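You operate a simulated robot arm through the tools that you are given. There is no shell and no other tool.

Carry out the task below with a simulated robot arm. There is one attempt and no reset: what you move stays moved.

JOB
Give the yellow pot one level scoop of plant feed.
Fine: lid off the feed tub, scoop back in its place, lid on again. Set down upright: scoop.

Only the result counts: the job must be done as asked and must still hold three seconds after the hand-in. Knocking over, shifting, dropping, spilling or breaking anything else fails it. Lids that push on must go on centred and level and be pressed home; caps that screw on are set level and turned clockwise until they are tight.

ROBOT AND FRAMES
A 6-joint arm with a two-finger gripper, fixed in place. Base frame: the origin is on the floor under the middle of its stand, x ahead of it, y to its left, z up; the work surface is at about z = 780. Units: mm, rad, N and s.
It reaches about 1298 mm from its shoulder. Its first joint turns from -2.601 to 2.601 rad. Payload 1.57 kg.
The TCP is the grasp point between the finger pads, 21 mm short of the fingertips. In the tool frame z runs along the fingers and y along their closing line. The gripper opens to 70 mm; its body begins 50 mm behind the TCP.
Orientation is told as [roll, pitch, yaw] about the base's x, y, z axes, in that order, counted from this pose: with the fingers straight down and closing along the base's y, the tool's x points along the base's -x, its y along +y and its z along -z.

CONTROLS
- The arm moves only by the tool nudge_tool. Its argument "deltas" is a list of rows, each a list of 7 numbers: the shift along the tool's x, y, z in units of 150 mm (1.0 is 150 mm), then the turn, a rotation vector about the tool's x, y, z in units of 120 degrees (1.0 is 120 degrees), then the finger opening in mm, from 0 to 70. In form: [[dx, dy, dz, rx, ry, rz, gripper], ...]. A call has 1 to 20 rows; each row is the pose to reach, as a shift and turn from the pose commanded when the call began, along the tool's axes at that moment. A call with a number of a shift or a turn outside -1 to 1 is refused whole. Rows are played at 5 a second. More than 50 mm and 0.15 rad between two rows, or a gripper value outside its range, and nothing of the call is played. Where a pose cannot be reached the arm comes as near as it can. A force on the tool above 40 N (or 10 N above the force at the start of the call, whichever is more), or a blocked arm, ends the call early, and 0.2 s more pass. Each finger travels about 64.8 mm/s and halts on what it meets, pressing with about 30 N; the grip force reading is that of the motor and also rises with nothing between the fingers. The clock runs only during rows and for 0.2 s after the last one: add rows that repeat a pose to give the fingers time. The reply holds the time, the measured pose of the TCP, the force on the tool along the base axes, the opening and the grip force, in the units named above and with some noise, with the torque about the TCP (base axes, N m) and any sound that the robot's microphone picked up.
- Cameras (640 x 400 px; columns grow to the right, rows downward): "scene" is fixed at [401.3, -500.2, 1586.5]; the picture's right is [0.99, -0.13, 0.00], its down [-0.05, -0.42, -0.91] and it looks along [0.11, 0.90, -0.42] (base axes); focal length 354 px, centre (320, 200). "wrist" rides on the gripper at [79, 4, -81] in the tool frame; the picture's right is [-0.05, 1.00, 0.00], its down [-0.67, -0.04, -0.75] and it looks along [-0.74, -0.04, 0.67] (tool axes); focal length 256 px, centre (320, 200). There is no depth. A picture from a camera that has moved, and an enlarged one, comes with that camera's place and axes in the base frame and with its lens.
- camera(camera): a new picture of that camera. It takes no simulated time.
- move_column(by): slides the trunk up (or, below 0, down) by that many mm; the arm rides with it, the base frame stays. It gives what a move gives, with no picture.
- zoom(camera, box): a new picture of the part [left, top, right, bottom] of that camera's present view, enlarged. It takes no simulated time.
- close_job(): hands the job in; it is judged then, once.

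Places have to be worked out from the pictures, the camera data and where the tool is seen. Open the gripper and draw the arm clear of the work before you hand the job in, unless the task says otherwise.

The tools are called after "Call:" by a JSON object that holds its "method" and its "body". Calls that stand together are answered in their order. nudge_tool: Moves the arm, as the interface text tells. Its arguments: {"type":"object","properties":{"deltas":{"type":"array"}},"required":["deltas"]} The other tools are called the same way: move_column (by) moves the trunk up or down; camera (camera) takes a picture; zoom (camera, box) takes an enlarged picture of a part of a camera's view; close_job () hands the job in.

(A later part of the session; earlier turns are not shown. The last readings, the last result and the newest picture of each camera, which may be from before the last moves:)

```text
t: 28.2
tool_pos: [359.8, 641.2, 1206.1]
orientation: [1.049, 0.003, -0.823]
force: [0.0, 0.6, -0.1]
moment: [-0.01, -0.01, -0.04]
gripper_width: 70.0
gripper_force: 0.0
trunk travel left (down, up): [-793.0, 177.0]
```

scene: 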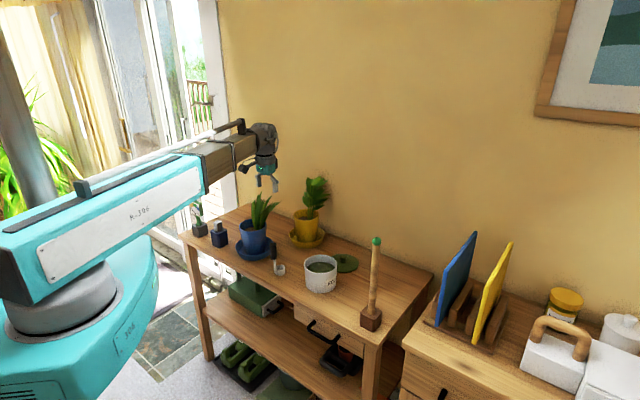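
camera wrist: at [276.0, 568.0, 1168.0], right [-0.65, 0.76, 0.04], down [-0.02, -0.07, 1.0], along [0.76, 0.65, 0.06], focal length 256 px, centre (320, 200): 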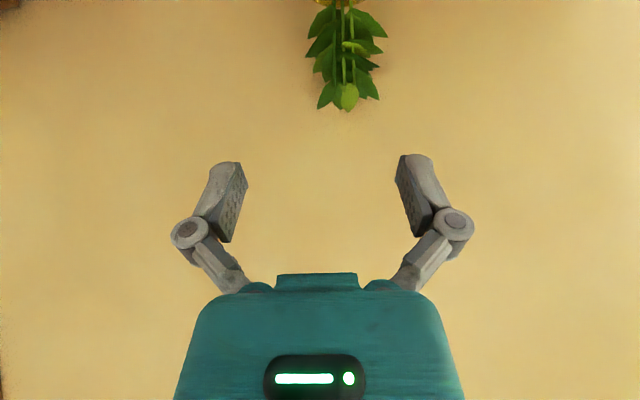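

The 90° roll went through cleanly. I test the second 90°.

Call:
{"method": "nudge_tool", "body": {"deltas": [[0, 0, 0, 0, 0, 0.07, 70], [0, 0, 0, 0, 0, 0.14, 70], [0, 0, 0, 0, 0, 0.21, 70], [0, 0, 0, 0, 0, 0.28, 70], [0, 0, 0, 0, 0, 0.35, 70], [0, 0, 0, 0, 0, 0.42, 70], [0, 0, 0, 0, 0, 0.49, 70], [0, 0, 0, 0, 0, 0.56, 70], [0, 0, 0, 0, 0, 0.63, 70], [0, 0, 0, 0, 0, 0.7, 70], [0, 0, 0, 0, 0, 0.75, 70]]}}

Call:
{"method": "camera", "body": {"camera": "wrist"}}

Call:
{"method": "zoom", "body": {"camera": "scene", "box": [160, 80, 360, 300]}}

```text
t: 30.6
tool_pos: [492.8, 545.8, 1208.0]
orientation: [-0.022, 1.065, -2.225]
force: [0.0, 0.0, 0.6]
moment: [0.02, -0.05, -0.01]
gripper_width: 70.2
gripper_force: 0.1
out of reach, approached as far as the arm can: row 5, 6, 7, 8, 9, 10, 11
trunk travel left (down, up): [-793.0, 177.0]
```

```text
taken
camera wrist: at [478.4, 517.0, 1316.7], right [0.79, -0.61, -0.06], down [-0.61, -0.76, -0.22], along [0.09, 0.21, -0.97], focal length 256 px, centre (320, 200)
```

wrist: 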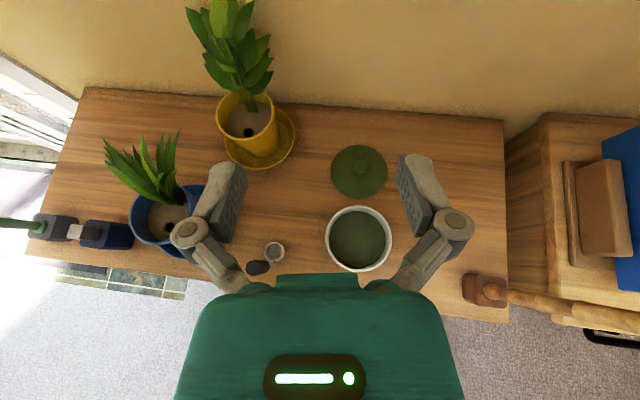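

```text
1.82 times, centred on (260, 190) of scene
camera zoom: at [401.3, -500.2, 1586.5], right [0.99, -0.13, 0.0], down [-0.05, -0.42, -0.91], along [0.11, 0.9, -0.42], focal length 644 px, centre (429, 218)
```

zoom: 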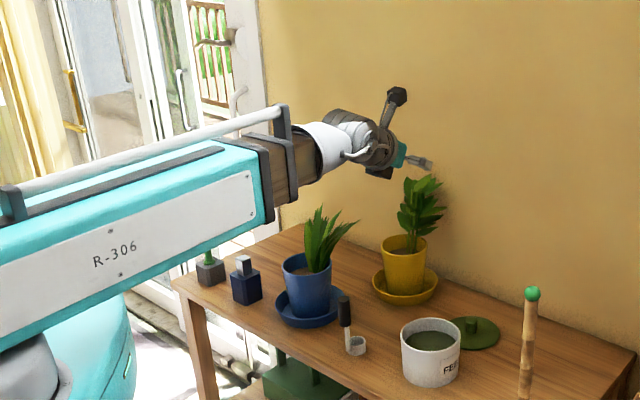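

The roll reached a joint limit past about +125° at this azimuth (the arm swung aside, still in free air), so for pouring I'll use a tool azimuth to the left of the boom, which gives more range. The present top-down view is very useful, so I zoom on the objects.

Call:
{"method": "zoom", "body": {"camera": "wrist", "box": [230, 180, 410, 290]}}

Call:
{"method": "zoom", "body": {"camera": "wrist", "box": [170, 0, 330, 180]}}

Call:
{"method": "zoom", "body": {"camera": "wrist", "box": [240, 220, 310, 280]}}

```text
3.56 times, centred on (320, 235) of wrist
camera zoom: at [478.4, 517.0, 1316.7], right [0.79, -0.61, -0.06], down [-0.61, -0.76, -0.22], along [0.09, 0.21, -0.97], focal length 910 px, centre (320, 76)
```

zoom: 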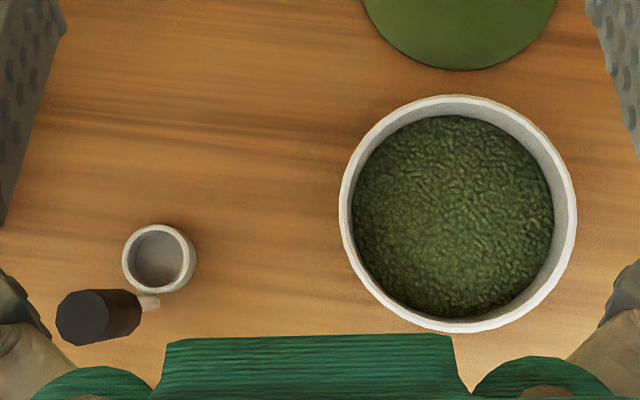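

```text
2.22 times, centred on (250, 90) of wrist
camera zoom: at [478.4, 517.0, 1316.7], right [0.79, -0.61, -0.06], down [-0.61, -0.76, -0.22], along [0.09, 0.21, -0.97], focal length 569 px, centre (476, 444)
```

zoom: 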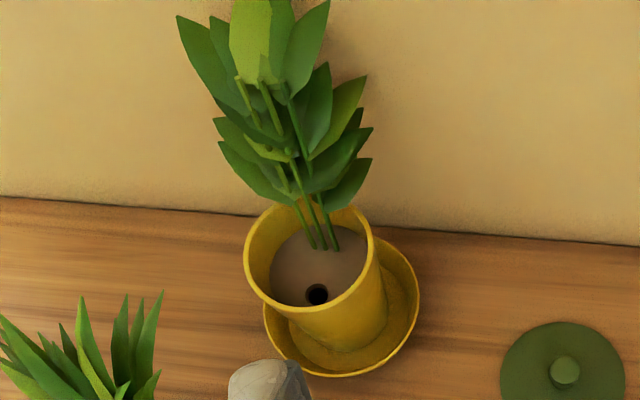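

```text
6.67 times, centred on (275, 250) of wrist
camera zoom: at [478.4, 517.0, 1316.7], right [0.79, -0.61, -0.06], down [-0.61, -0.76, -0.22], along [0.09, 0.21, -0.97], focal length 1707 px, centre (620, -133)
```

zoom: 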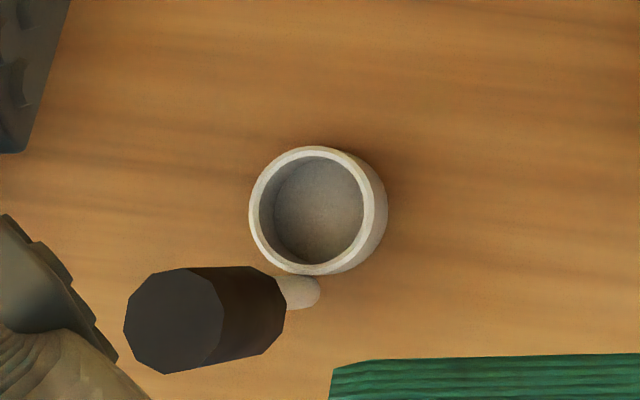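

Top view gives: cup centre ≈ (391, 602), handle axis ≈ (370, 586) with top at z ≈ 914 and about 22.5 mm diameter, tub centre ≈ (532, 520), pot centre ≈ (506, 813), stems behind it. I roll the tool back by 180° in two calls.

Call:
{"method": "nudge_tool", "body": {"deltas": [[0, 0, 0, 0, 0, -0.07, 70], [0, 0, 0, 0, 0, -0.14, 70], [0, 0, 0, 0, 0, -0.21, 70], [0, 0, 0, 0, 0, -0.28, 70], [0, 0, 0, 0, 0, -0.35, 70], [0, 0, 0, 0, 0, -0.42, 70], [0, 0, 0, 0, 0, -0.49, 70], [0, 0, 0, 0, 0, -0.56, 70], [0, 0, 0, 0, 0, -0.63, 70], [0, 0, 0, 0, 0, -0.7, 70], [0, 0, 0, 0, 0, -0.75, 70]]}}

Call:
{"method": "nudge_tool", "body": {"deltas": [[0, 0, 0, 0, 0, -0.07, 70], [0, 0, 0, 0, 0, -0.14, 70], [0, 0, 0, 0, 0, -0.21, 70], [0, 0, 0, 0, 0, -0.28, 70], [0, 0, 0, 0, 0, -0.35, 70], [0, 0, 0, 0, 0, -0.42, 70], [0, 0, 0, 0, 0, -0.49, 70], [0, 0, 0, 0, 0, -0.56, 70], [0, 0, 0, 0, 0, -0.63, 70], [0, 0, 0, 0, 0, -0.7, 70], [0, 0, 0, 0, 0, -0.75, 70]]}}

```text
t: 33.0
tool_pos: [494.9, 545.4, 1208.4]
orientation: [1.066, 0.008, -0.631]
force: [-0.1, 0.0, 0.2]
moment: [0.02, 0.01, 0.02]
gripper_width: 70.0
gripper_force: 0.0
trunk travel left (down, up): [-793.0, 177.0]
```

```text
t: 35.4
tool_pos: [495.1, 546.1, 1208.9]
orientation: [0.013, -1.063, 0.927]
force: [0.4, 0.3, 0.6]
moment: [0.0, -0.01, -0.02]
gripper_width: 70.1
gripper_force: 0.0
trunk travel left (down, up): [-793.0, 177.0]
```

The tool is back at 53° azimuth, 29° below horizontal. I move it sideways so the grasp point is over the scoop handle at about (370, 586), still high.

Call:
{"method": "nudge_tool", "body": {"deltas": [[0.035, 0.207, -0.063, 0, 0, 0, 70], [0.07, 0.414, -0.126, 0.003, 0, 0, 70], [0.104, 0.62, -0.188, 0.006, 0, 0, 70], [0.139, 0.827, -0.251, 0.006, 0, 0, 70], [0.139, 0.827, -0.251, 0.006, 0, 0, 70]]}}

Call:
{"method": "move_column", "body": {"by": -230}}

Call:
{"method": "camera", "body": {"camera": "wrist"}}

Call:
{"method": "camera", "body": {"camera": "scene"}}

```text
t: 36.6
tool_pos: [367.3, 585.1, 1207.9]
orientation: [0.007, -1.065, 0.92]
force: [-0.4, -0.2, 0.1]
moment: [0.0, -0.01, 0.02]
gripper_width: 70.3
gripper_force: 0.1
trunk travel left (down, up): [-793.0, 177.0]
```

```text
t: 39.0
tool_pos: [368.3, 585.6, 978.2]
orientation: [0.007, -1.065, 0.92]
force: [-0.3, -0.4, -0.5]
moment: [0.01, 0.04, -0.04]
gripper_width: 69.8
gripper_force: 0.1
trunk travel left (down, up): [-563.0, 407.0]
```

```text
taken
camera wrist: at [299.8, 501.8, 948.1], right [-0.78, 0.62, 0.05], down [-0.17, -0.29, 0.94], along [0.6, 0.73, 0.33], focal length 256 px, centre (320, 200)
```

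wrist: 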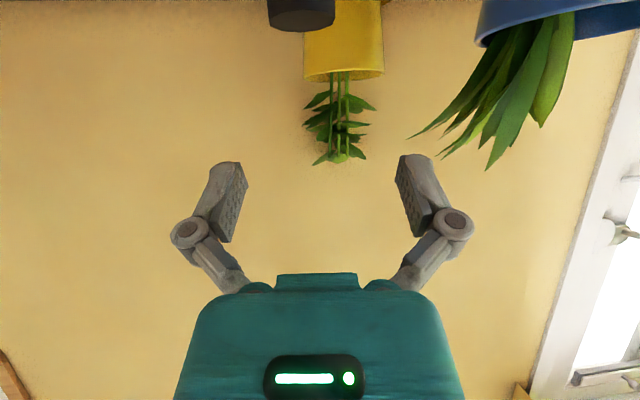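

```text
taken
```

scene: 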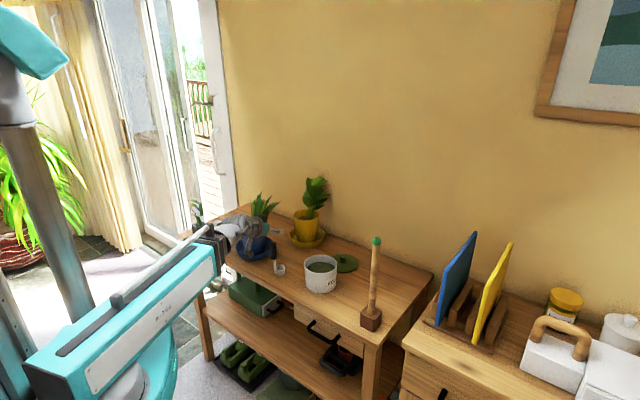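

The handle top shows at the upper edge of the wrist view, slightly left of centre. I zoom for the lateral offset, and check the scene view.

Call:
{"method": "zoom", "body": {"camera": "wrist", "box": [240, 0, 400, 100]}}

Call:
{"method": "zoom", "body": {"camera": "scene", "box": [200, 190, 350, 300]}}

```text
4.00 times, centred on (320, 50) of wrist
camera zoom: at [299.8, 501.8, 948.1], right [-0.78, 0.62, 0.05], down [-0.17, -0.29, 0.94], along [0.6, 0.73, 0.33], focal length 1024 px, centre (320, 800)
```

zoom: 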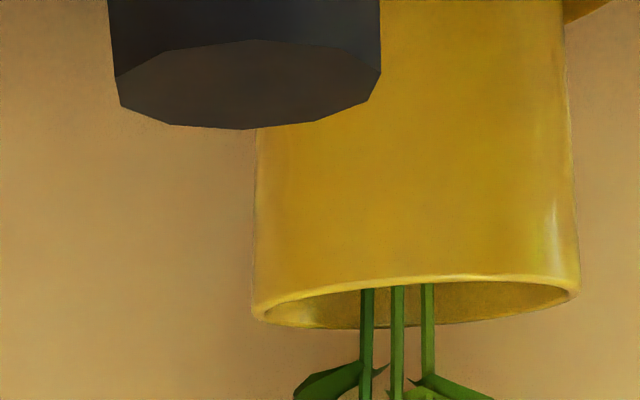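

```text
3.64 times, centred on (275, 245) of scene
camera zoom: at [401.3, -500.2, 1586.5], right [0.99, -0.13, 0.0], down [-0.05, -0.42, -0.91], along [0.11, 0.9, -0.42], focal length 1289 px, centre (484, 36)
```

zoom: 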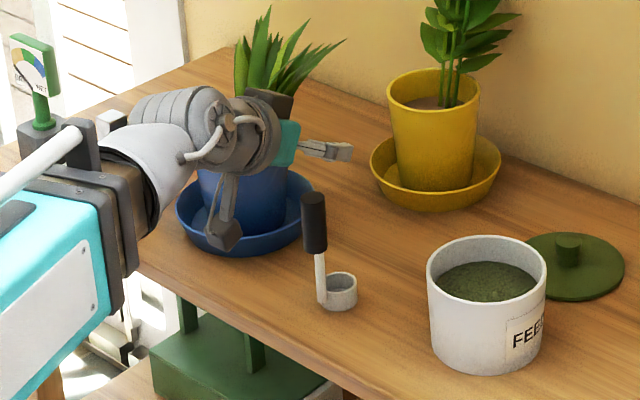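

The handle lies about 3 mm to the tool's −y side. I shift by 3 mm and lower so the fingers start to straddle the handle, then check centring.

Call:
{"method": "nudge_tool", "body": {"deltas": [[0, -0.02, 0, 0, 0, 0, 70], [0, -0.02, 0, 0, 0, 0, 70]]}}

Call:
{"method": "move_column", "body": {"by": -70}}

Call:
{"method": "camera", "body": {"camera": "wrist"}}

Call:
{"method": "zoom", "body": {"camera": "scene", "box": [220, 200, 320, 290]}}

```text
t: 39.6
tool_pos: [369.7, 584.6, 978.1]
orientation: [0.007, -1.064, 0.921]
force: [-1.2, 0.3, 0.0]
moment: [0.02, 0.01, -0.02]
gripper_width: 70.3
gripper_force: 0.0
trunk travel left (down, up): [-563.0, 407.0]
```

```text
t: 40.7
tool_pos: [370.5, 584.6, 907.0]
orientation: [0.008, -1.066, 0.92]
force: [-0.4, -0.3, -0.6]
moment: [0.02, 0.0, 0.02]
gripper_width: 69.9
gripper_force: 0.0
trunk travel left (down, up): [-493.0, 477.0]
```

```text
taken
camera wrist: at [301.7, 500.2, 878.0], right [-0.78, 0.62, 0.05], down [-0.17, -0.29, 0.94], along [0.6, 0.73, 0.33], focal length 256 px, centre (320, 200)
```

wrist: 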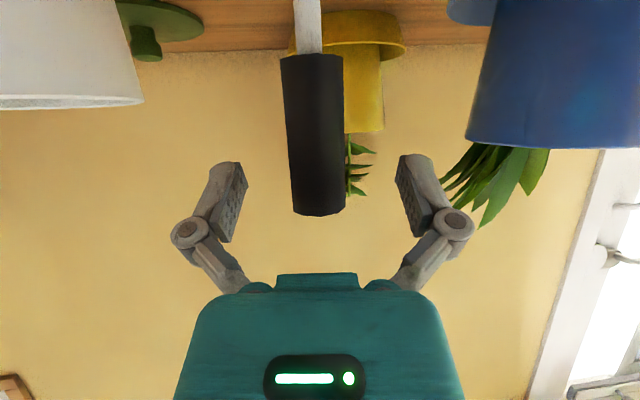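

```text
4.44 times, centred on (270, 245) of scene
camera zoom: at [401.3, -500.2, 1586.5], right [0.99, -0.13, 0.0], down [-0.05, -0.42, -0.91], along [0.11, 0.9, -0.42], focal length 1576 px, centre (542, 0)
```

zoom: 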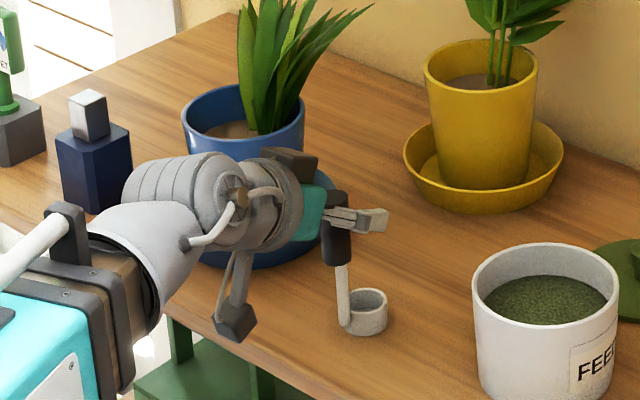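

The handle is about 1.3 mm left of the finger midpoint. I correct this and lower 34 mm so the pads meet the middle of the black grip.

Call:
{"method": "nudge_tool", "body": {"deltas": [[0, -0.009, 0, 0, 0, 0, 70], [0, -0.009, 0, 0, 0, 0, 70]]}}

Call:
{"method": "move_column", "body": {"by": -34}}

Call:
{"method": "camera", "body": {"camera": "wrist"}}

Call:
{"method": "zoom", "body": {"camera": "wrist", "box": [200, 100, 440, 250]}}

Call:
{"method": "zoom", "body": {"camera": "scene", "box": [240, 220, 310, 280]}}

```text
t: 41.3
tool_pos: [371.6, 583.3, 906.6]
orientation: [0.008, -1.066, 0.921]
force: [-0.1, 1.3, 0.3]
moment: [0.01, -0.05, -0.01]
gripper_width: 70.0
gripper_force: 0.0
trunk travel left (down, up): [-493.0, 477.0]
```

```text
t: 42.1
tool_pos: [371.3, 583.4, 873.3]
orientation: [0.007, -1.063, 0.92]
force: [-0.1, -0.3, 0.3]
moment: [0.0, -0.02, -0.01]
gripper_width: 69.8
gripper_force: 0.0
trunk travel left (down, up): [-459.0, 511.0]
```

```text
taken
camera wrist: at [302.9, 499.6, 844.0], right [-0.78, 0.62, 0.05], down [-0.17, -0.29, 0.94], along [0.6, 0.73, 0.33], focal length 256 px, centre (320, 200)
```

wrist: 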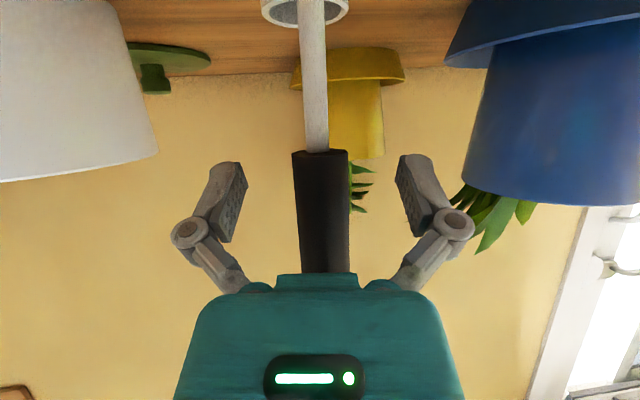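

```text
2.67 times, centred on (320, 175) of wrist
camera zoom: at [302.9, 499.6, 844.0], right [-0.78, 0.62, 0.05], down [-0.17, -0.29, 0.94], along [0.6, 0.73, 0.33], focal length 683 px, centre (320, 267)
```

zoom: 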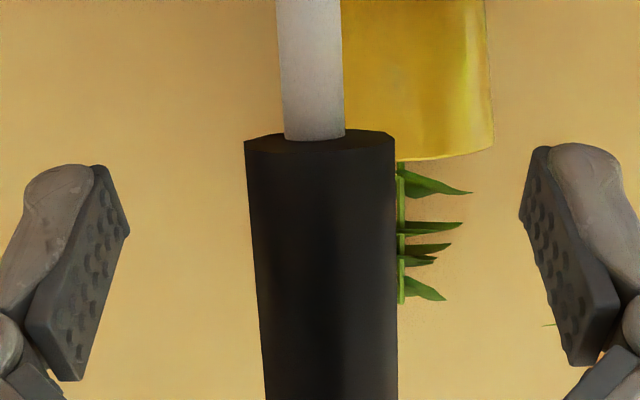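

```text
6.67 times, centred on (275, 250) of scene
camera zoom: at [401.3, -500.2, 1586.5], right [0.99, -0.13, 0.0], down [-0.05, -0.42, -0.91], along [0.11, 0.9, -0.42], focal length 2363 px, centre (620, -133)
```

zoom: 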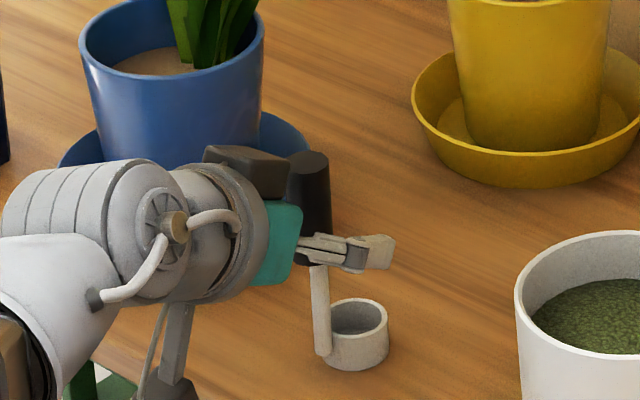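

The handle is centred between the pads within half a millimetre, its lower black end 13 mm below the grasp point. I close the gripper.

Call:
{"method": "nudge_tool", "body": {"deltas": [[0, 0, 0, 0, 0, 0, 50], [0, 0, 0, 0, 0, 0, 35], [0, 0, 0, 0, 0, 0, 26], [0, 0, 0, 0, 0, 0, 15], [0, 0, 0, 0, 0, 0, 8], [0, 0, 0, 0, 0, 0, 8]]}}

Call:
{"method": "zoom", "body": {"camera": "wrist", "box": [200, 0, 440, 250]}}

Call:
{"method": "zoom", "body": {"camera": "scene", "box": [240, 220, 310, 280]}}

```text
t: 43.5
tool_pos: [370.5, 582.6, 873.1]
orientation: [0.007, -1.067, 0.919]
force: [-0.6, 0.0, 0.5]
moment: [-0.05, 0.05, 0.02]
gripper_width: 22.1
gripper_force: 30.1
trunk travel left (down, up): [-459.0, 511.0]
```

```text
1.60 times, centred on (320, 125) of wrist
camera zoom: at [302.8, 499.6, 844.0], right [-0.78, 0.62, 0.05], down [-0.17, -0.29, 0.94], along [0.6, 0.73, 0.33], focal length 410 px, centre (320, 320)
```

zoom: 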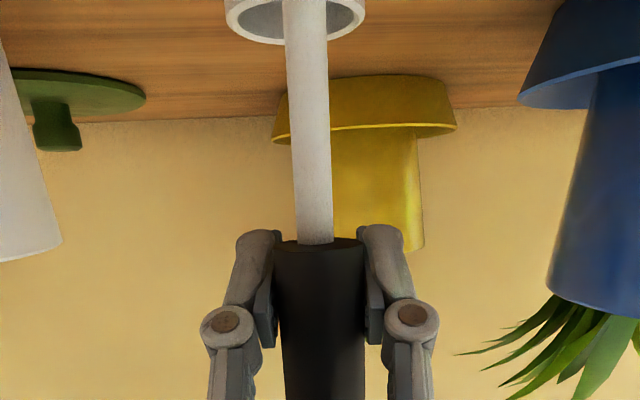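

```text
6.67 times, centred on (275, 250) of scene
camera zoom: at [401.3, -500.2, 1586.5], right [0.99, -0.13, 0.0], down [-0.05, -0.42, -0.91], along [0.11, 0.9, -0.42], focal length 2363 px, centre (620, -133)
```

zoom: 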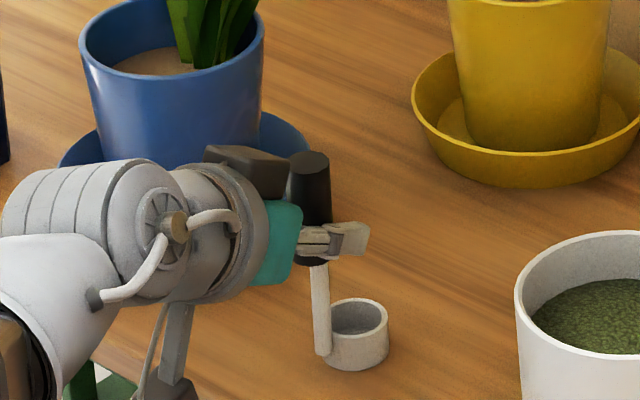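

The handle is held (22.1 mm, 30 N). I note this pose as the scoop's place — about (371.1, 583.1), column travel −459 — and lift it 130 mm.

Call:
{"method": "move_column", "body": {"by": 130}}

Call:
{"method": "camera", "body": {"camera": "wrist"}}

Call:
{"method": "zoom", "body": {"camera": "scene", "box": [230, 190, 350, 290]}}

```text
t: 45.0
tool_pos: [371.2, 583.5, 1003.3]
orientation: [0.007, -1.064, 0.919]
force: [0.1, -0.1, -1.6]
moment: [0.0, 0.0, -0.01]
gripper_width: 22.1
gripper_force: 30.0
trunk travel left (down, up): [-589.0, 381.0]
```

```text
taken
camera wrist: at [302.9, 499.7, 973.9], right [-0.78, 0.62, 0.05], down [-0.17, -0.29, 0.94], along [0.6, 0.73, 0.33], focal length 256 px, centre (320, 200)
```

wrist: 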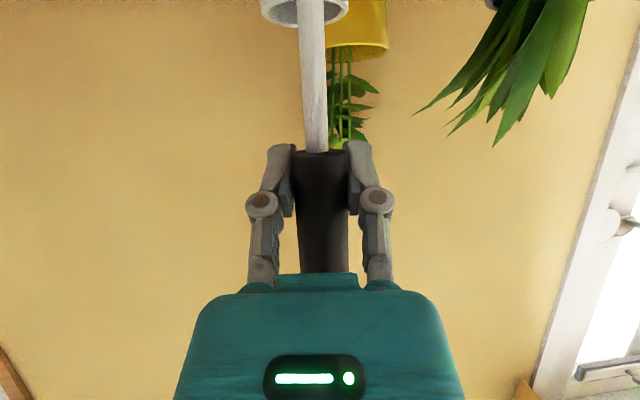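

```text
4.00 times, centred on (290, 240) of scene
camera zoom: at [401.3, -500.2, 1586.5], right [0.99, -0.13, 0.0], down [-0.05, -0.42, -0.91], along [0.11, 0.9, -0.42], focal length 1418 px, centre (440, 40)
```

zoom: 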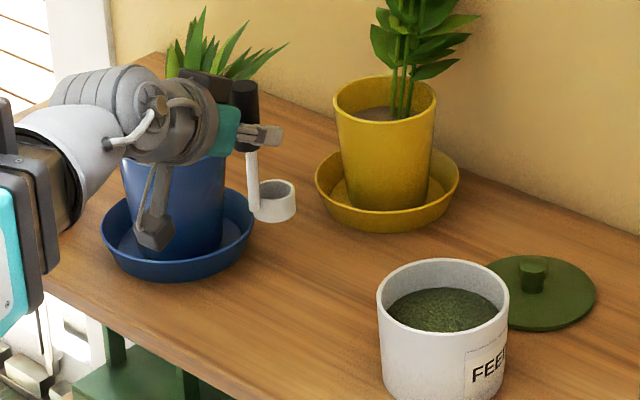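

The scoop hangs upright from the gripper. I carry it over to the tub in two moves, the cup bottom about 45 mm above the tub rim.

Call:
{"method": "nudge_tool", "body": {"deltas": [[-0.012, -0.16, 0.022, 0, 0, 0, 8], [-0.025, -0.32, 0.045, 0, 0, 0, 8], [-0.038, -0.48, 0.068, 0, 0, 0, 8], [-0.05, -0.646, 0.091, 0, 0, 0, 8]]}}

Call:
{"method": "nudge_tool", "body": {"deltas": [[-0.012, -0.15, 0.021, 0, 0, 0, 8], [-0.024, -0.3, 0.042, 0, 0, 0, 8], [-0.034, -0.431, 0.06, 0, 0, 0, 8], [-0.034, -0.431, 0.06, 0, 0, 0, 8]]}}

Call:
{"method": "zoom", "body": {"camera": "scene", "box": [270, 210, 370, 300]}}

Call:
{"method": "camera", "body": {"camera": "wrist"}}

```text
t: 46.0
tool_pos: [456.3, 538.5, 1004.6]
orientation: [0.007, -1.066, 0.922]
force: [0.2, 0.3, -0.3]
moment: [-0.03, 0.01, 0.0]
gripper_width: 21.8
gripper_force: 30.3
trunk travel left (down, up): [-589.0, 381.0]
```

```text
t: 47.0
tool_pos: [517.8, 506.1, 1004.2]
orientation: [0.008, -1.064, 0.92]
force: [0.4, 0.3, -1.9]
moment: [0.03, -0.02, -0.02]
gripper_width: 21.9
gripper_force: 29.9
trunk travel left (down, up): [-589.0, 381.0]
```

```text
4.44 times, centred on (320, 255) of scene
camera zoom: at [401.3, -500.2, 1586.5], right [0.99, -0.13, 0.0], down [-0.05, -0.42, -0.91], along [0.11, 0.9, -0.42], focal length 1576 px, centre (320, -44)
```

zoom: 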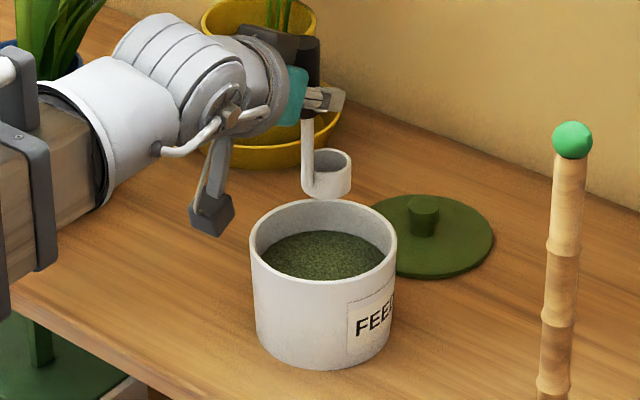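

```text
taken
camera wrist: at [448.3, 423.2, 973.9], right [-0.78, 0.62, 0.05], down [-0.17, -0.29, 0.94], along [0.6, 0.73, 0.33], focal length 256 px, centre (320, 200)
```

wrist: 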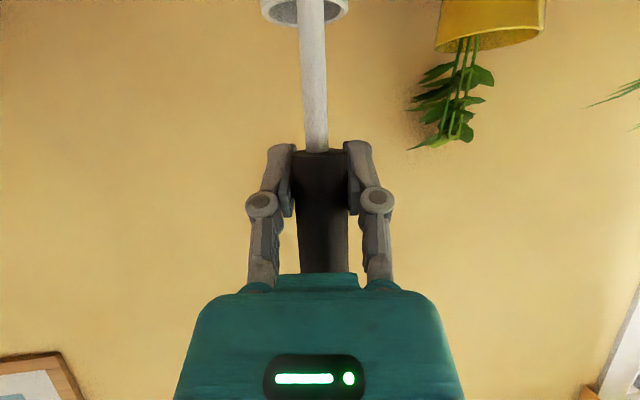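

I zoom in tighter to compare the cup centre with the tub centre before dipping.

Call:
{"method": "zoom", "body": {"camera": "scene", "box": [300, 225, 350, 265]}}

```text
10.00 times, centred on (325, 245) of scene
camera zoom: at [401.3, -500.2, 1586.5], right [0.99, -0.13, 0.0], down [-0.05, -0.42, -0.91], along [0.11, 0.9, -0.42], focal length 3545 px, centre (270, -250)
```

zoom: 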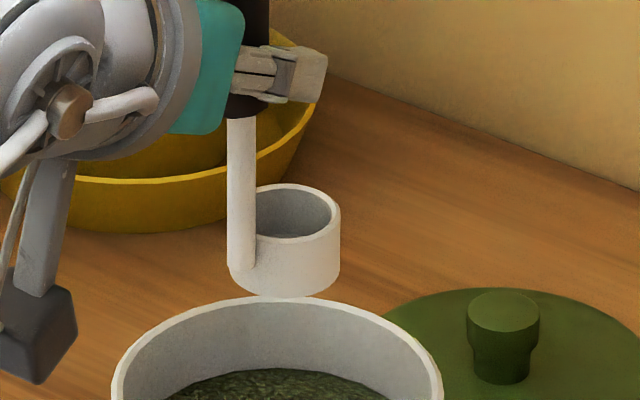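

The cup is within about 5 mm of the tub's centre. I lower it to just above the feed surface first.

Call:
{"method": "move_column", "body": {"by": -62}}

Call:
{"method": "zoom", "body": {"camera": "scene", "box": [290, 225, 350, 285]}}

```text
t: 48.1
tool_pos: [517.5, 506.6, 941.2]
orientation: [0.005, -1.063, 0.92]
force: [0.5, -0.3, -1.6]
moment: [-0.01, -0.02, -0.01]
gripper_width: 21.8
gripper_force: 29.9
trunk travel left (down, up): [-527.0, 443.0]
```

```text
6.67 times, centred on (320, 255) of scene
camera zoom: at [401.3, -500.2, 1586.5], right [0.99, -0.13, 0.0], down [-0.05, -0.42, -0.91], along [0.11, 0.9, -0.42], focal length 2363 px, centre (320, -167)
```

zoom: 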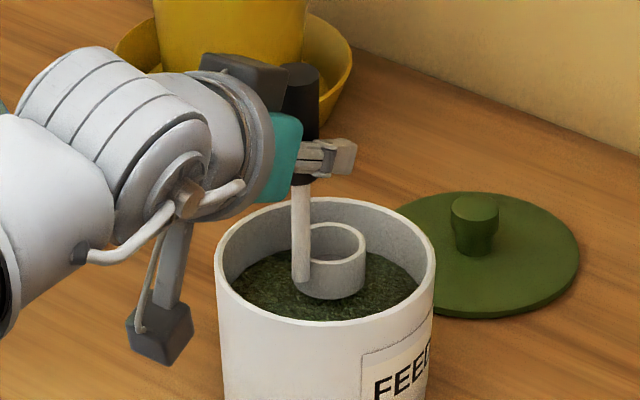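

The cup is inside the tub just above the feed. I push it down in steps while watching the force.

Call:
{"method": "move_column", "body": {"by": -16}}

Call:
{"method": "zoom", "body": {"camera": "scene", "box": [290, 225, 350, 285]}}

```text
t: 48.7
tool_pos: [516.2, 507.2, 925.3]
orientation: [0.007, -1.064, 0.92]
force: [-0.7, 0.1, 0.5]
moment: [-0.02, 0.01, 0.03]
gripper_width: 21.9
gripper_force: 30.1
trunk travel left (down, up): [-511.0, 459.0]
```

```text
6.67 times, centred on (320, 255) of scene
camera zoom: at [401.3, -500.2, 1586.5], right [0.99, -0.13, 0.0], down [-0.05, -0.42, -0.91], along [0.11, 0.9, -0.42], focal length 2363 px, centre (320, -167)
```

zoom: 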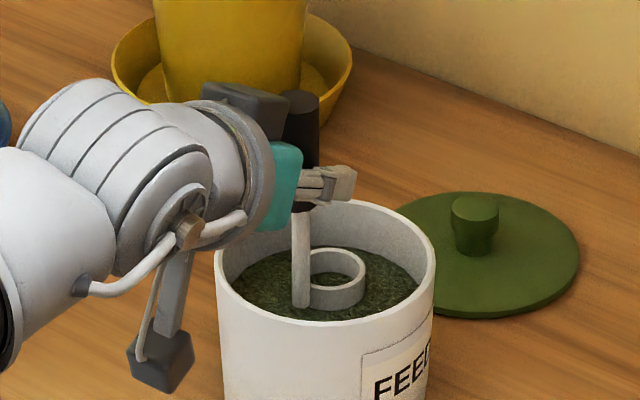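

The cup sinks in easily with little force. I go deeper so its rim goes under the surface.

Call:
{"method": "move_column", "body": {"by": -14}}

Call:
{"method": "zoom", "body": {"camera": "scene", "box": [290, 225, 350, 285]}}

```text
t: 49.3
tool_pos: [517.0, 507.9, 910.8]
orientation: [0.007, -1.062, 0.92]
force: [-1.0, 0.3, -1.1]
moment: [-0.01, 0.03, -0.01]
gripper_width: 21.7
gripper_force: 30.0
trunk travel left (down, up): [-497.0, 473.0]
```

```text
6.67 times, centred on (320, 255) of scene
camera zoom: at [401.3, -500.2, 1586.5], right [0.99, -0.13, 0.0], down [-0.05, -0.42, -0.91], along [0.11, 0.9, -0.42], focal length 2363 px, centre (320, -167)
```

zoom: 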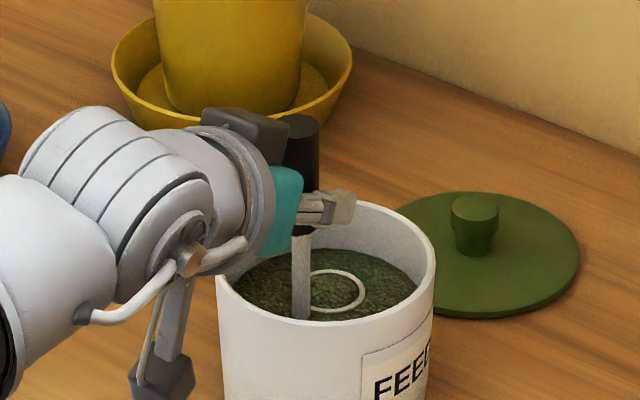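

The cup rim is now level with the feed surface. I push 11 mm further so it fills, then hold.

Call:
{"method": "move_column", "body": {"by": -11}}

Call:
{"method": "zoom", "body": {"camera": "scene", "box": [290, 225, 350, 285]}}

```text
t: 49.9
tool_pos: [515.1, 507.3, 901.0]
orientation: [0.006, -1.062, 0.919]
force: [0.3, 0.0, -1.6]
moment: [-0.03, 0.01, 0.0]
gripper_width: 21.9
gripper_force: 29.6
trunk travel left (down, up): [-486.0, 484.0]
```

```text
6.67 times, centred on (320, 255) of scene
camera zoom: at [401.3, -500.2, 1586.5], right [0.99, -0.13, 0.0], down [-0.05, -0.42, -0.91], along [0.11, 0.9, -0.42], focal length 2363 px, centre (320, -167)
```

zoom: 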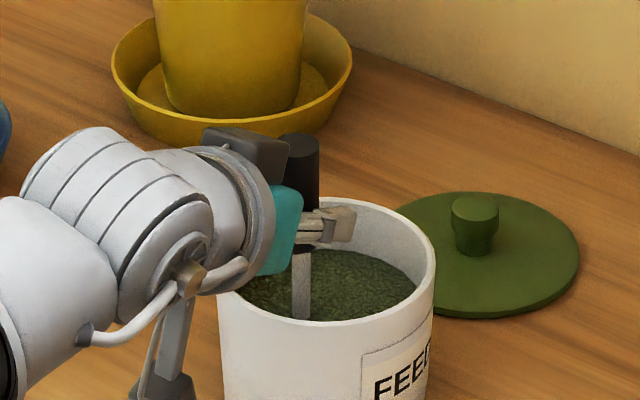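

The cup is submerged. I raise it 30 mm within the tub and look at its filling.

Call:
{"method": "move_column", "body": {"by": 36}}

Call:
{"method": "zoom", "body": {"camera": "scene", "box": [305, 235, 345, 275]}}

```text
t: 50.7
tool_pos: [516.7, 507.3, 936.6]
orientation: [0.008, -1.064, 0.921]
force: [0.0, -0.8, -1.2]
moment: [-0.04, 0.01, 0.04]
gripper_width: 21.9
gripper_force: 29.9
trunk travel left (down, up): [-522.0, 448.0]
```

```text
10.00 times, centred on (325, 255) of scene
camera zoom: at [401.3, -500.2, 1586.5], right [0.99, -0.13, 0.0], down [-0.05, -0.42, -0.91], along [0.11, 0.9, -0.42], focal length 3545 px, centre (270, -350)
```

zoom: 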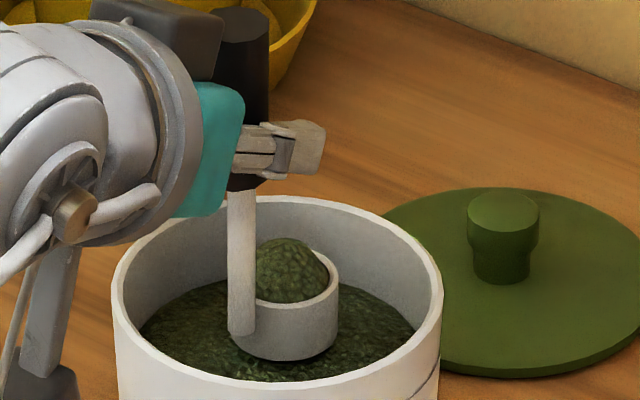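

The cup came up heaped, so it must be levelled over the tub. I tilt it gently by rolling the tool 23° (cup tilt about 20°) while keeping the cup over the tub's middle, so the excess falls back in.

Call:
{"method": "nudge_tool", "body": {"deltas": [[0, -0.0428, 0, 0, 0, 0.0642, 8], [0.0027, -0.0843, -0.0048, 0, 0, 0.1275, 8], [0.006, -0.1247, -0.0108, 0, 0, 0.1917, 8], [0.006, -0.1247, -0.0108, 0, 0, 0.1917, 8], [0.006, -0.1247, -0.0108, 0, 0, 0.1917, 8]]}}

Call:
{"method": "zoom", "body": {"camera": "scene", "box": [305, 235, 345, 275]}}

```text
t: 51.9
tool_pos: [531.1, 494.5, 937.2]
orientation: [0.618, -0.932, 0.204]
force: [1.1, -0.1, -0.7]
moment: [0.01, -0.03, 0.01]
gripper_width: 22.0
gripper_force: 30.0
trunk travel left (down, up): [-522.0, 448.0]
```

```text
10.00 times, centred on (325, 255) of scene
camera zoom: at [401.3, -500.2, 1586.5], right [0.99, -0.13, 0.0], down [-0.05, -0.42, -0.91], along [0.11, 0.9, -0.42], focal length 3545 px, centre (270, -350)
```

zoom: 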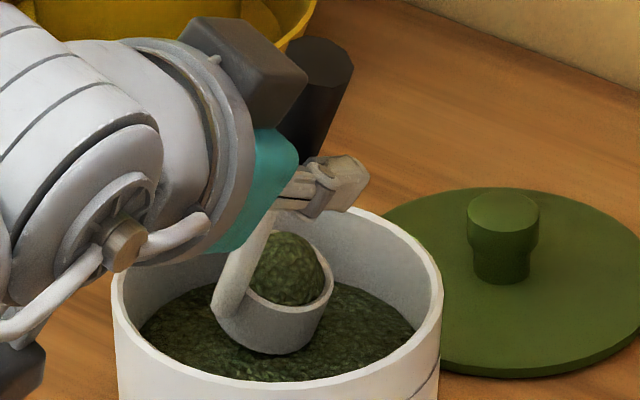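

The heap still sits on the cup. I tilt a bit more, to about 30°.

Call:
{"method": "nudge_tool", "body": {"deltas": [[-0.0076, -0.0272, -0.006, 0, 0, 0.0479, 8], [-0.0152, -0.0544, -0.0131, 0, 0, 0.0958, 8], [-0.0152, -0.0544, -0.0131, 0, 0, 0.0958, 8], [-0.0152, -0.0544, -0.0131, 0, 0, 0.0958, 8]]}}

Call:
{"method": "zoom", "body": {"camera": "scene", "box": [305, 235, 345, 275]}}

```text
t: 52.9
tool_pos: [536.1, 488.7, 936.5]
orientation: [0.796, -0.8, -0.032]
force: [-0.7, -0.4, -1.3]
moment: [-0.04, -0.03, 0.0]
gripper_width: 22.2
gripper_force: 30.2
trunk travel left (down, up): [-522.0, 448.0]
```

```text
10.00 times, centred on (325, 255) of scene
camera zoom: at [401.3, -500.2, 1586.5], right [0.99, -0.13, 0.0], down [-0.05, -0.42, -0.91], along [0.11, 0.9, -0.42], focal length 3545 px, centre (270, -350)
```

zoom: 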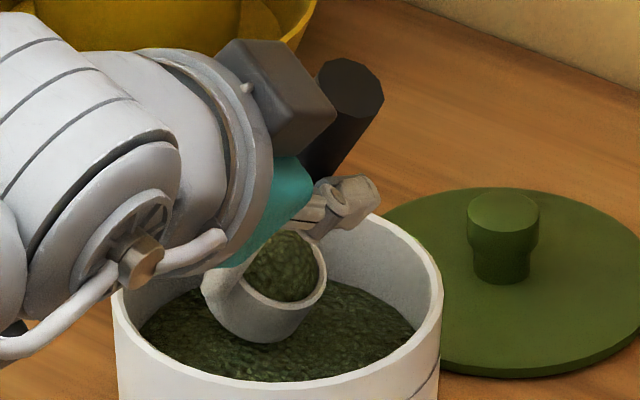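

The heap still holds at about 30°. I go on in smaller steps, to about 35°.

Call:
{"method": "nudge_tool", "body": {"deltas": [[-0.0098, -0.0228, -0.0087, 0, 0, 0.0479, 8], [-0.0098, -0.0228, -0.0087, 0, 0, 0.0479, 8], [-0.0098, -0.0228, -0.0087, 0, 0, 0.0479, 8]]}}

Call:
{"method": "zoom", "body": {"camera": "scene", "box": [305, 235, 345, 275]}}

```text
t: 53.7
tool_pos: [538.1, 484.5, 936.6]
orientation: [0.862, -0.727, -0.127]
force: [-0.2, -0.3, -2.2]
moment: [-0.05, -0.01, -0.03]
gripper_width: 21.9
gripper_force: 30.0
trunk travel left (down, up): [-522.0, 448.0]
```

```text
10.00 times, centred on (325, 255) of scene
camera zoom: at [401.3, -500.2, 1586.5], right [0.99, -0.13, 0.0], down [-0.05, -0.42, -0.91], along [0.11, 0.9, -0.42], focal length 3545 px, centre (270, -350)
```

zoom: 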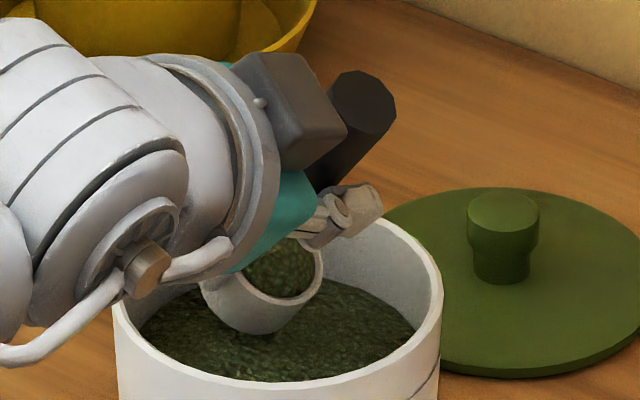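

The mound seems smaller now. I zoom closer to judge.

Call:
{"method": "zoom", "body": {"camera": "scene", "box": [322, 252, 342, 272]}}

Call:
{"method": "camera", "body": {"camera": "wrist"}}

```text
16.00 times, centred on (332, 262) of scene
camera zoom: at [401.3, -500.2, 1586.5], right [0.99, -0.13, 0.0], down [-0.05, -0.42, -0.91], along [0.11, 0.9, -0.42], focal length 5672 px, centre (128, -792)
```

zoom: 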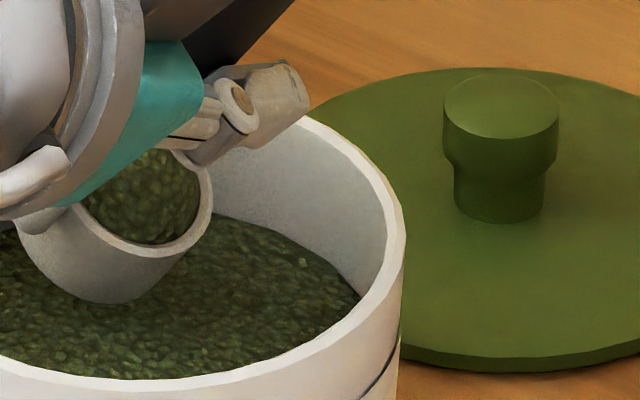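

```text
taken
camera wrist: at [435.2, 438.9, 925.9], right [-0.38, 0.7, 0.6], down [0.12, -0.61, 0.78], along [0.92, 0.37, 0.15], focal length 256 px, centre (320, 200)
```

wrist: 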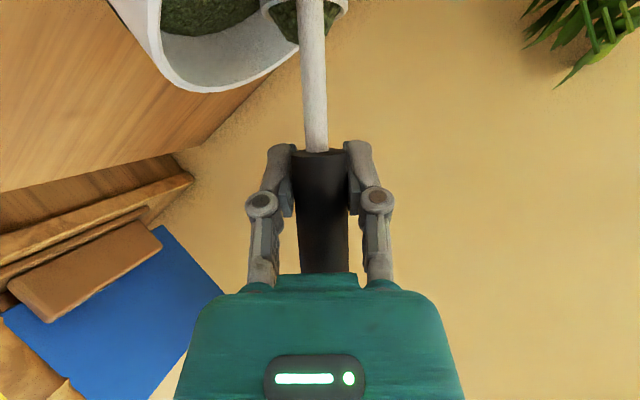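

I roll back upright to judge what the tilt did to the heap.

Call:
{"method": "nudge_tool", "body": {"deltas": [[0.02, 0.03, 0.008, 0, 0, -0.067, 8], [0.045, 0.064, 0.016, 0, 0, -0.134, 8], [0.07, 0.099, 0.022, 0, 0, -0.201, 8], [0.095, 0.134, 0.027, 0, 0, -0.268, 8], [0.1195, 0.1677, 0.031, 0, 0, -0.3354, 8], [0.1195, 0.1677, 0.031, 0, 0, -0.3354, 8]]}}

Call:
{"method": "zoom", "body": {"camera": "scene", "box": [305, 235, 345, 275]}}

```text
t: 55.1
tool_pos: [515.8, 506.2, 937.2]
orientation: [0.004, -1.065, 0.926]
force: [0.4, 0.1, -1.3]
moment: [-0.05, 0.03, -0.04]
gripper_width: 22.2
gripper_force: 30.0
trunk travel left (down, up): [-522.0, 448.0]
```

```text
10.00 times, centred on (325, 255) of scene
camera zoom: at [401.3, -500.2, 1586.5], right [0.99, -0.13, 0.0], down [-0.05, -0.42, -0.91], along [0.11, 0.9, -0.42], focal length 3545 px, centre (270, -350)
```

zoom: 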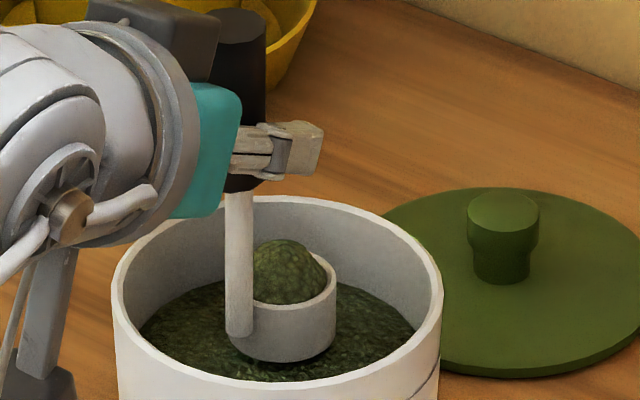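

The heap is unchanged up to about 35°. I tilt further, to about 45°, keeping the cup above the tub's middle so anything shed falls back in.

Call:
{"method": "nudge_tool", "body": {"deltas": [[0.0006, -0.0428, -0.0012, 0, 0, 0.0642, 8], [0.0027, -0.0848, -0.0049, 0, 0, 0.1283, 8], [0.006, -0.1253, -0.0109, 0, 0, 0.1925, 8], [0.0106, -0.1635, -0.0192, 0, 0, 0.2567, 8], [0.0164, -0.1988, -0.0296, 0, 0, 0.3208, 8], [0.0221, -0.2258, -0.0398, 0, 0, 0.375, 8], [0.0289, -0.2516, -0.0522, 0, 0, 0.4333, 8], [0.0289, -0.2516, -0.0522, 0, 0, 0.4333, 8]]}}

Call:
{"method": "zoom", "body": {"camera": "scene", "box": [305, 235, 345, 275]}}

Call:
{"method": "zoom", "body": {"camera": "wrist", "box": [200, 0, 400, 125]}}

```text
t: 56.9
tool_pos: [541.3, 477.2, 936.4]
orientation: [0.958, -0.563, -0.283]
force: [-0.4, 0.6, -1.0]
moment: [-0.02, -0.04, -0.01]
gripper_width: 21.7
gripper_force: 30.2
trunk travel left (down, up): [-522.0, 448.0]
```

```text
10.00 times, centred on (325, 255) of scene
camera zoom: at [401.3, -500.2, 1586.5], right [0.99, -0.13, 0.0], down [-0.05, -0.42, -0.91], along [0.11, 0.9, -0.42], focal length 3545 px, centre (270, -350)
```

zoom: 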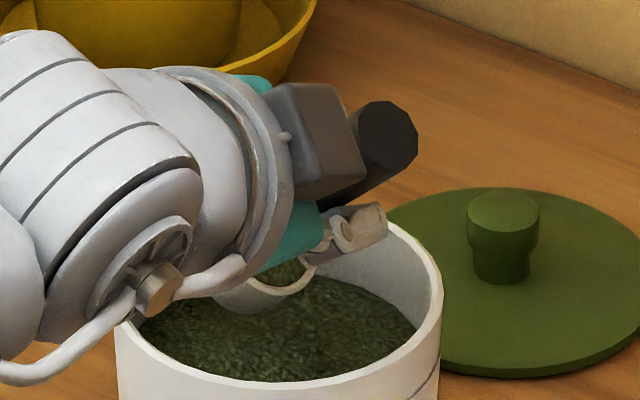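

```text
3.20 times, centred on (300, 62) of wrist
camera zoom: at [433.7, 442.5, 936.8], right [-0.22, 0.66, 0.72], down [0.16, -0.7, 0.69], along [0.96, 0.26, 0.05], focal length 819 px, centre (384, 640)
```

zoom: 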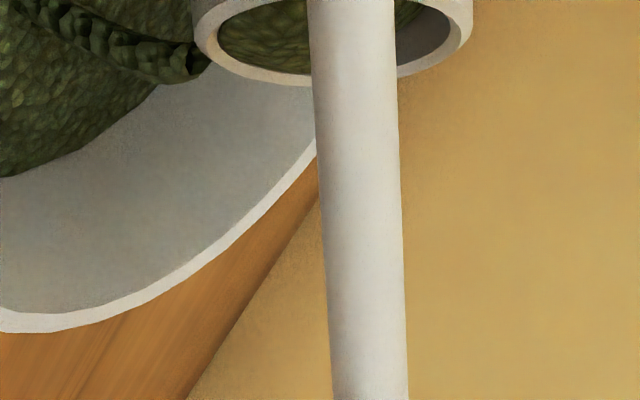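

At about 45° the feed begins to stream over the low lip. I roll back upright at once and look at the remaining fill.

Call:
{"method": "nudge_tool", "body": {"deltas": [[0.03, 0.03, 0.012, 0, 0, -0.0717, 8], [0.065, 0.06, 0.022, 0, 0, -0.143, 8], [0.1, 0.09, 0.032, 0, 0, -0.215, 8], [0.13, 0.117, 0.04, 0, 0, -0.2867, 8], [0.157, 0.145, 0.047, 0, 0, -0.358, 8], [0.1803, 0.1777, 0.0522, 0, 0, -0.4333, 8], [0.1803, 0.1777, 0.0522, 0, 0, -0.4333, 8]]}}

Call:
{"method": "zoom", "body": {"camera": "scene", "box": [305, 235, 345, 275]}}

Call:
{"method": "zoom", "body": {"camera": "wrist", "box": [200, 0, 400, 125]}}

```text
refused: row 6 steps farther than a row can; nothing moved
```

```text
10.00 times, centred on (325, 255) of scene
camera zoom: at [401.3, -500.2, 1586.5], right [0.99, -0.13, 0.0], down [-0.05, -0.42, -0.91], along [0.11, 0.9, -0.42], focal length 3545 px, centre (270, -350)
```

zoom: 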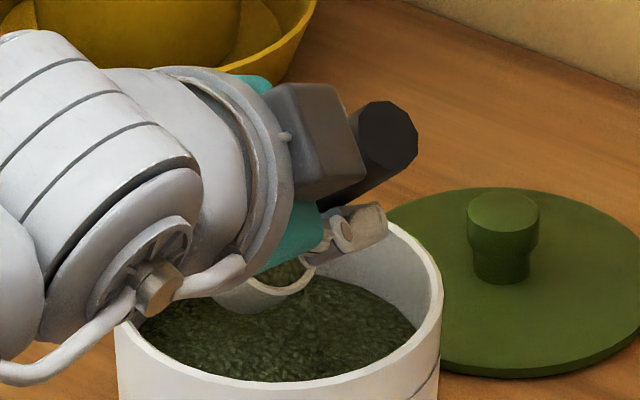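

```text
3.20 times, centred on (300, 62) of wrist
camera zoom: at [433.7, 442.5, 936.8], right [-0.22, 0.66, 0.72], down [0.16, -0.7, 0.69], along [0.96, 0.26, 0.05], focal length 819 px, centre (384, 640)
```

zoom: 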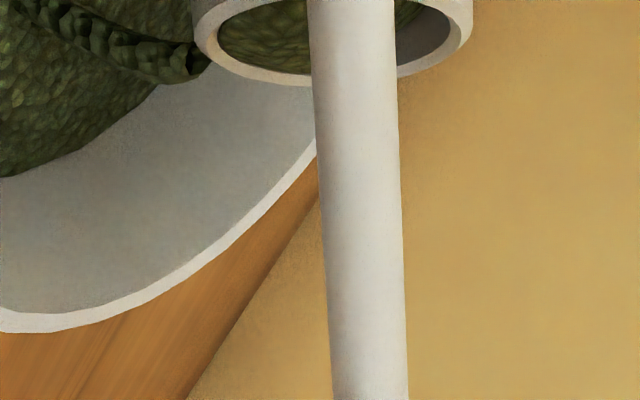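

The call was refused for a too large step; I resend it with smaller steps.

Call:
{"method": "nudge_tool", "body": {"deltas": [[0.026, 0.02, 0.01, 0, 0, -0.0619, 8], [0.054, 0.042, 0.019, 0, 0, -0.1238, 8], [0.083, 0.066, 0.028, 0, 0, -0.1857, 8], [0.111, 0.092, 0.036, 0, 0, -0.2476, 8], [0.137, 0.12, 0.043, 0, 0, -0.3095, 8], [0.16, 0.149, 0.048, 0, 0, -0.3714, 8], [0.1803, 0.1777, 0.0522, 0, 0, -0.4333, 8], [0.1803, 0.1777, 0.0522, 0, 0, -0.4333, 8]]}}

Call:
{"method": "zoom", "body": {"camera": "scene", "box": [305, 235, 345, 275]}}

Call:
{"method": "zoom", "body": {"camera": "wrist", "box": [200, 0, 400, 125]}}

```text
t: 58.7
tool_pos: [514.9, 507.1, 936.8]
orientation: [0.006, -1.063, 0.925]
force: [-0.6, -0.7, -1.2]
moment: [0.01, 0.03, 0.0]
gripper_width: 21.9
gripper_force: 30.3
trunk travel left (down, up): [-522.0, 448.0]
```

```text
10.00 times, centred on (325, 255) of scene
camera zoom: at [401.3, -500.2, 1586.5], right [0.99, -0.13, 0.0], down [-0.05, -0.42, -0.91], along [0.11, 0.9, -0.42], focal length 3545 px, centre (270, -350)
```

zoom: 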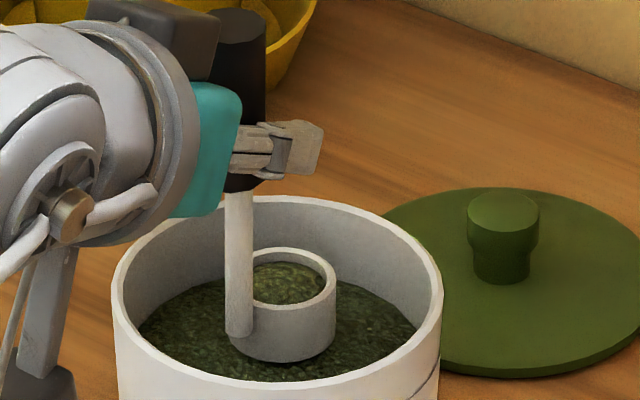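

```text
3.20 times, centred on (300, 62) of wrist
camera zoom: at [447.3, 423.1, 906.9], right [-0.78, 0.62, 0.05], down [-0.17, -0.28, 0.94], along [0.6, 0.73, 0.33], focal length 819 px, centre (384, 640)
```

zoom: 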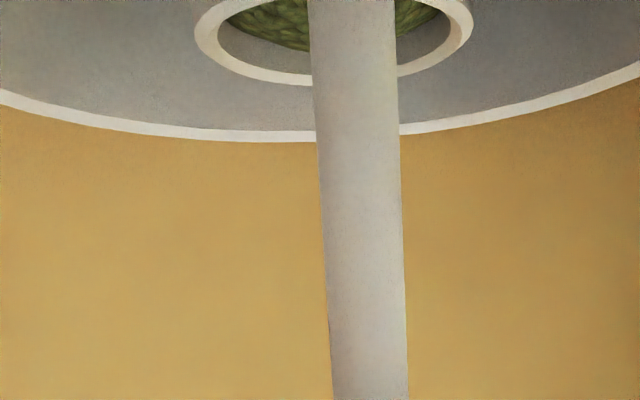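

The tilt shed the heap and left the fill a few millimetres below the rim — slightly short of level. This can be repeated freely in the tub, so I dip again: down 36 mm and back up.

Call:
{"method": "move_column", "body": {"by": -36}}

Call:
{"method": "move_column", "body": {"by": 36}}

Call:
{"method": "zoom", "body": {"camera": "scene", "box": [315, 245, 335, 265]}}

```text
t: 59.5
tool_pos: [515.5, 506.3, 901.0]
orientation: [0.008, -1.064, 0.92]
force: [-0.9, -0.4, -0.7]
moment: [-0.04, 0.01, -0.02]
gripper_width: 22.0
gripper_force: 29.6
trunk travel left (down, up): [-486.0, 484.0]
```

```text
t: 60.3
tool_pos: [516.4, 507.3, 937.0]
orientation: [0.008, -1.063, 0.92]
force: [0.4, -0.8, -1.1]
moment: [-0.02, 0.01, 0.02]
gripper_width: 21.9
gripper_force: 30.3
trunk travel left (down, up): [-522.0, 448.0]
```

```text
16.00 times, centred on (325, 255) of scene
camera zoom: at [401.3, -500.2, 1586.5], right [0.99, -0.13, 0.0], down [-0.05, -0.42, -0.91], along [0.11, 0.9, -0.42], focal length 5672 px, centre (240, -680)
```

zoom: 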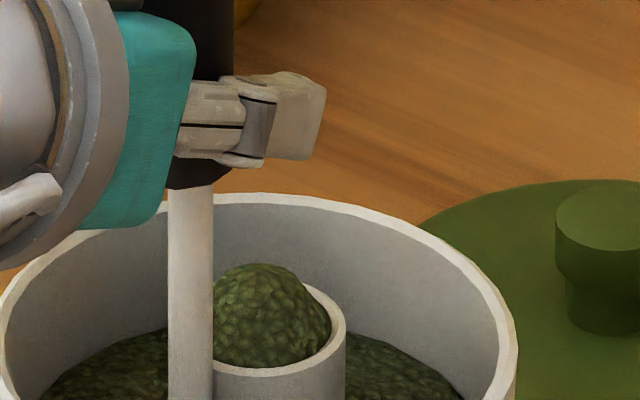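

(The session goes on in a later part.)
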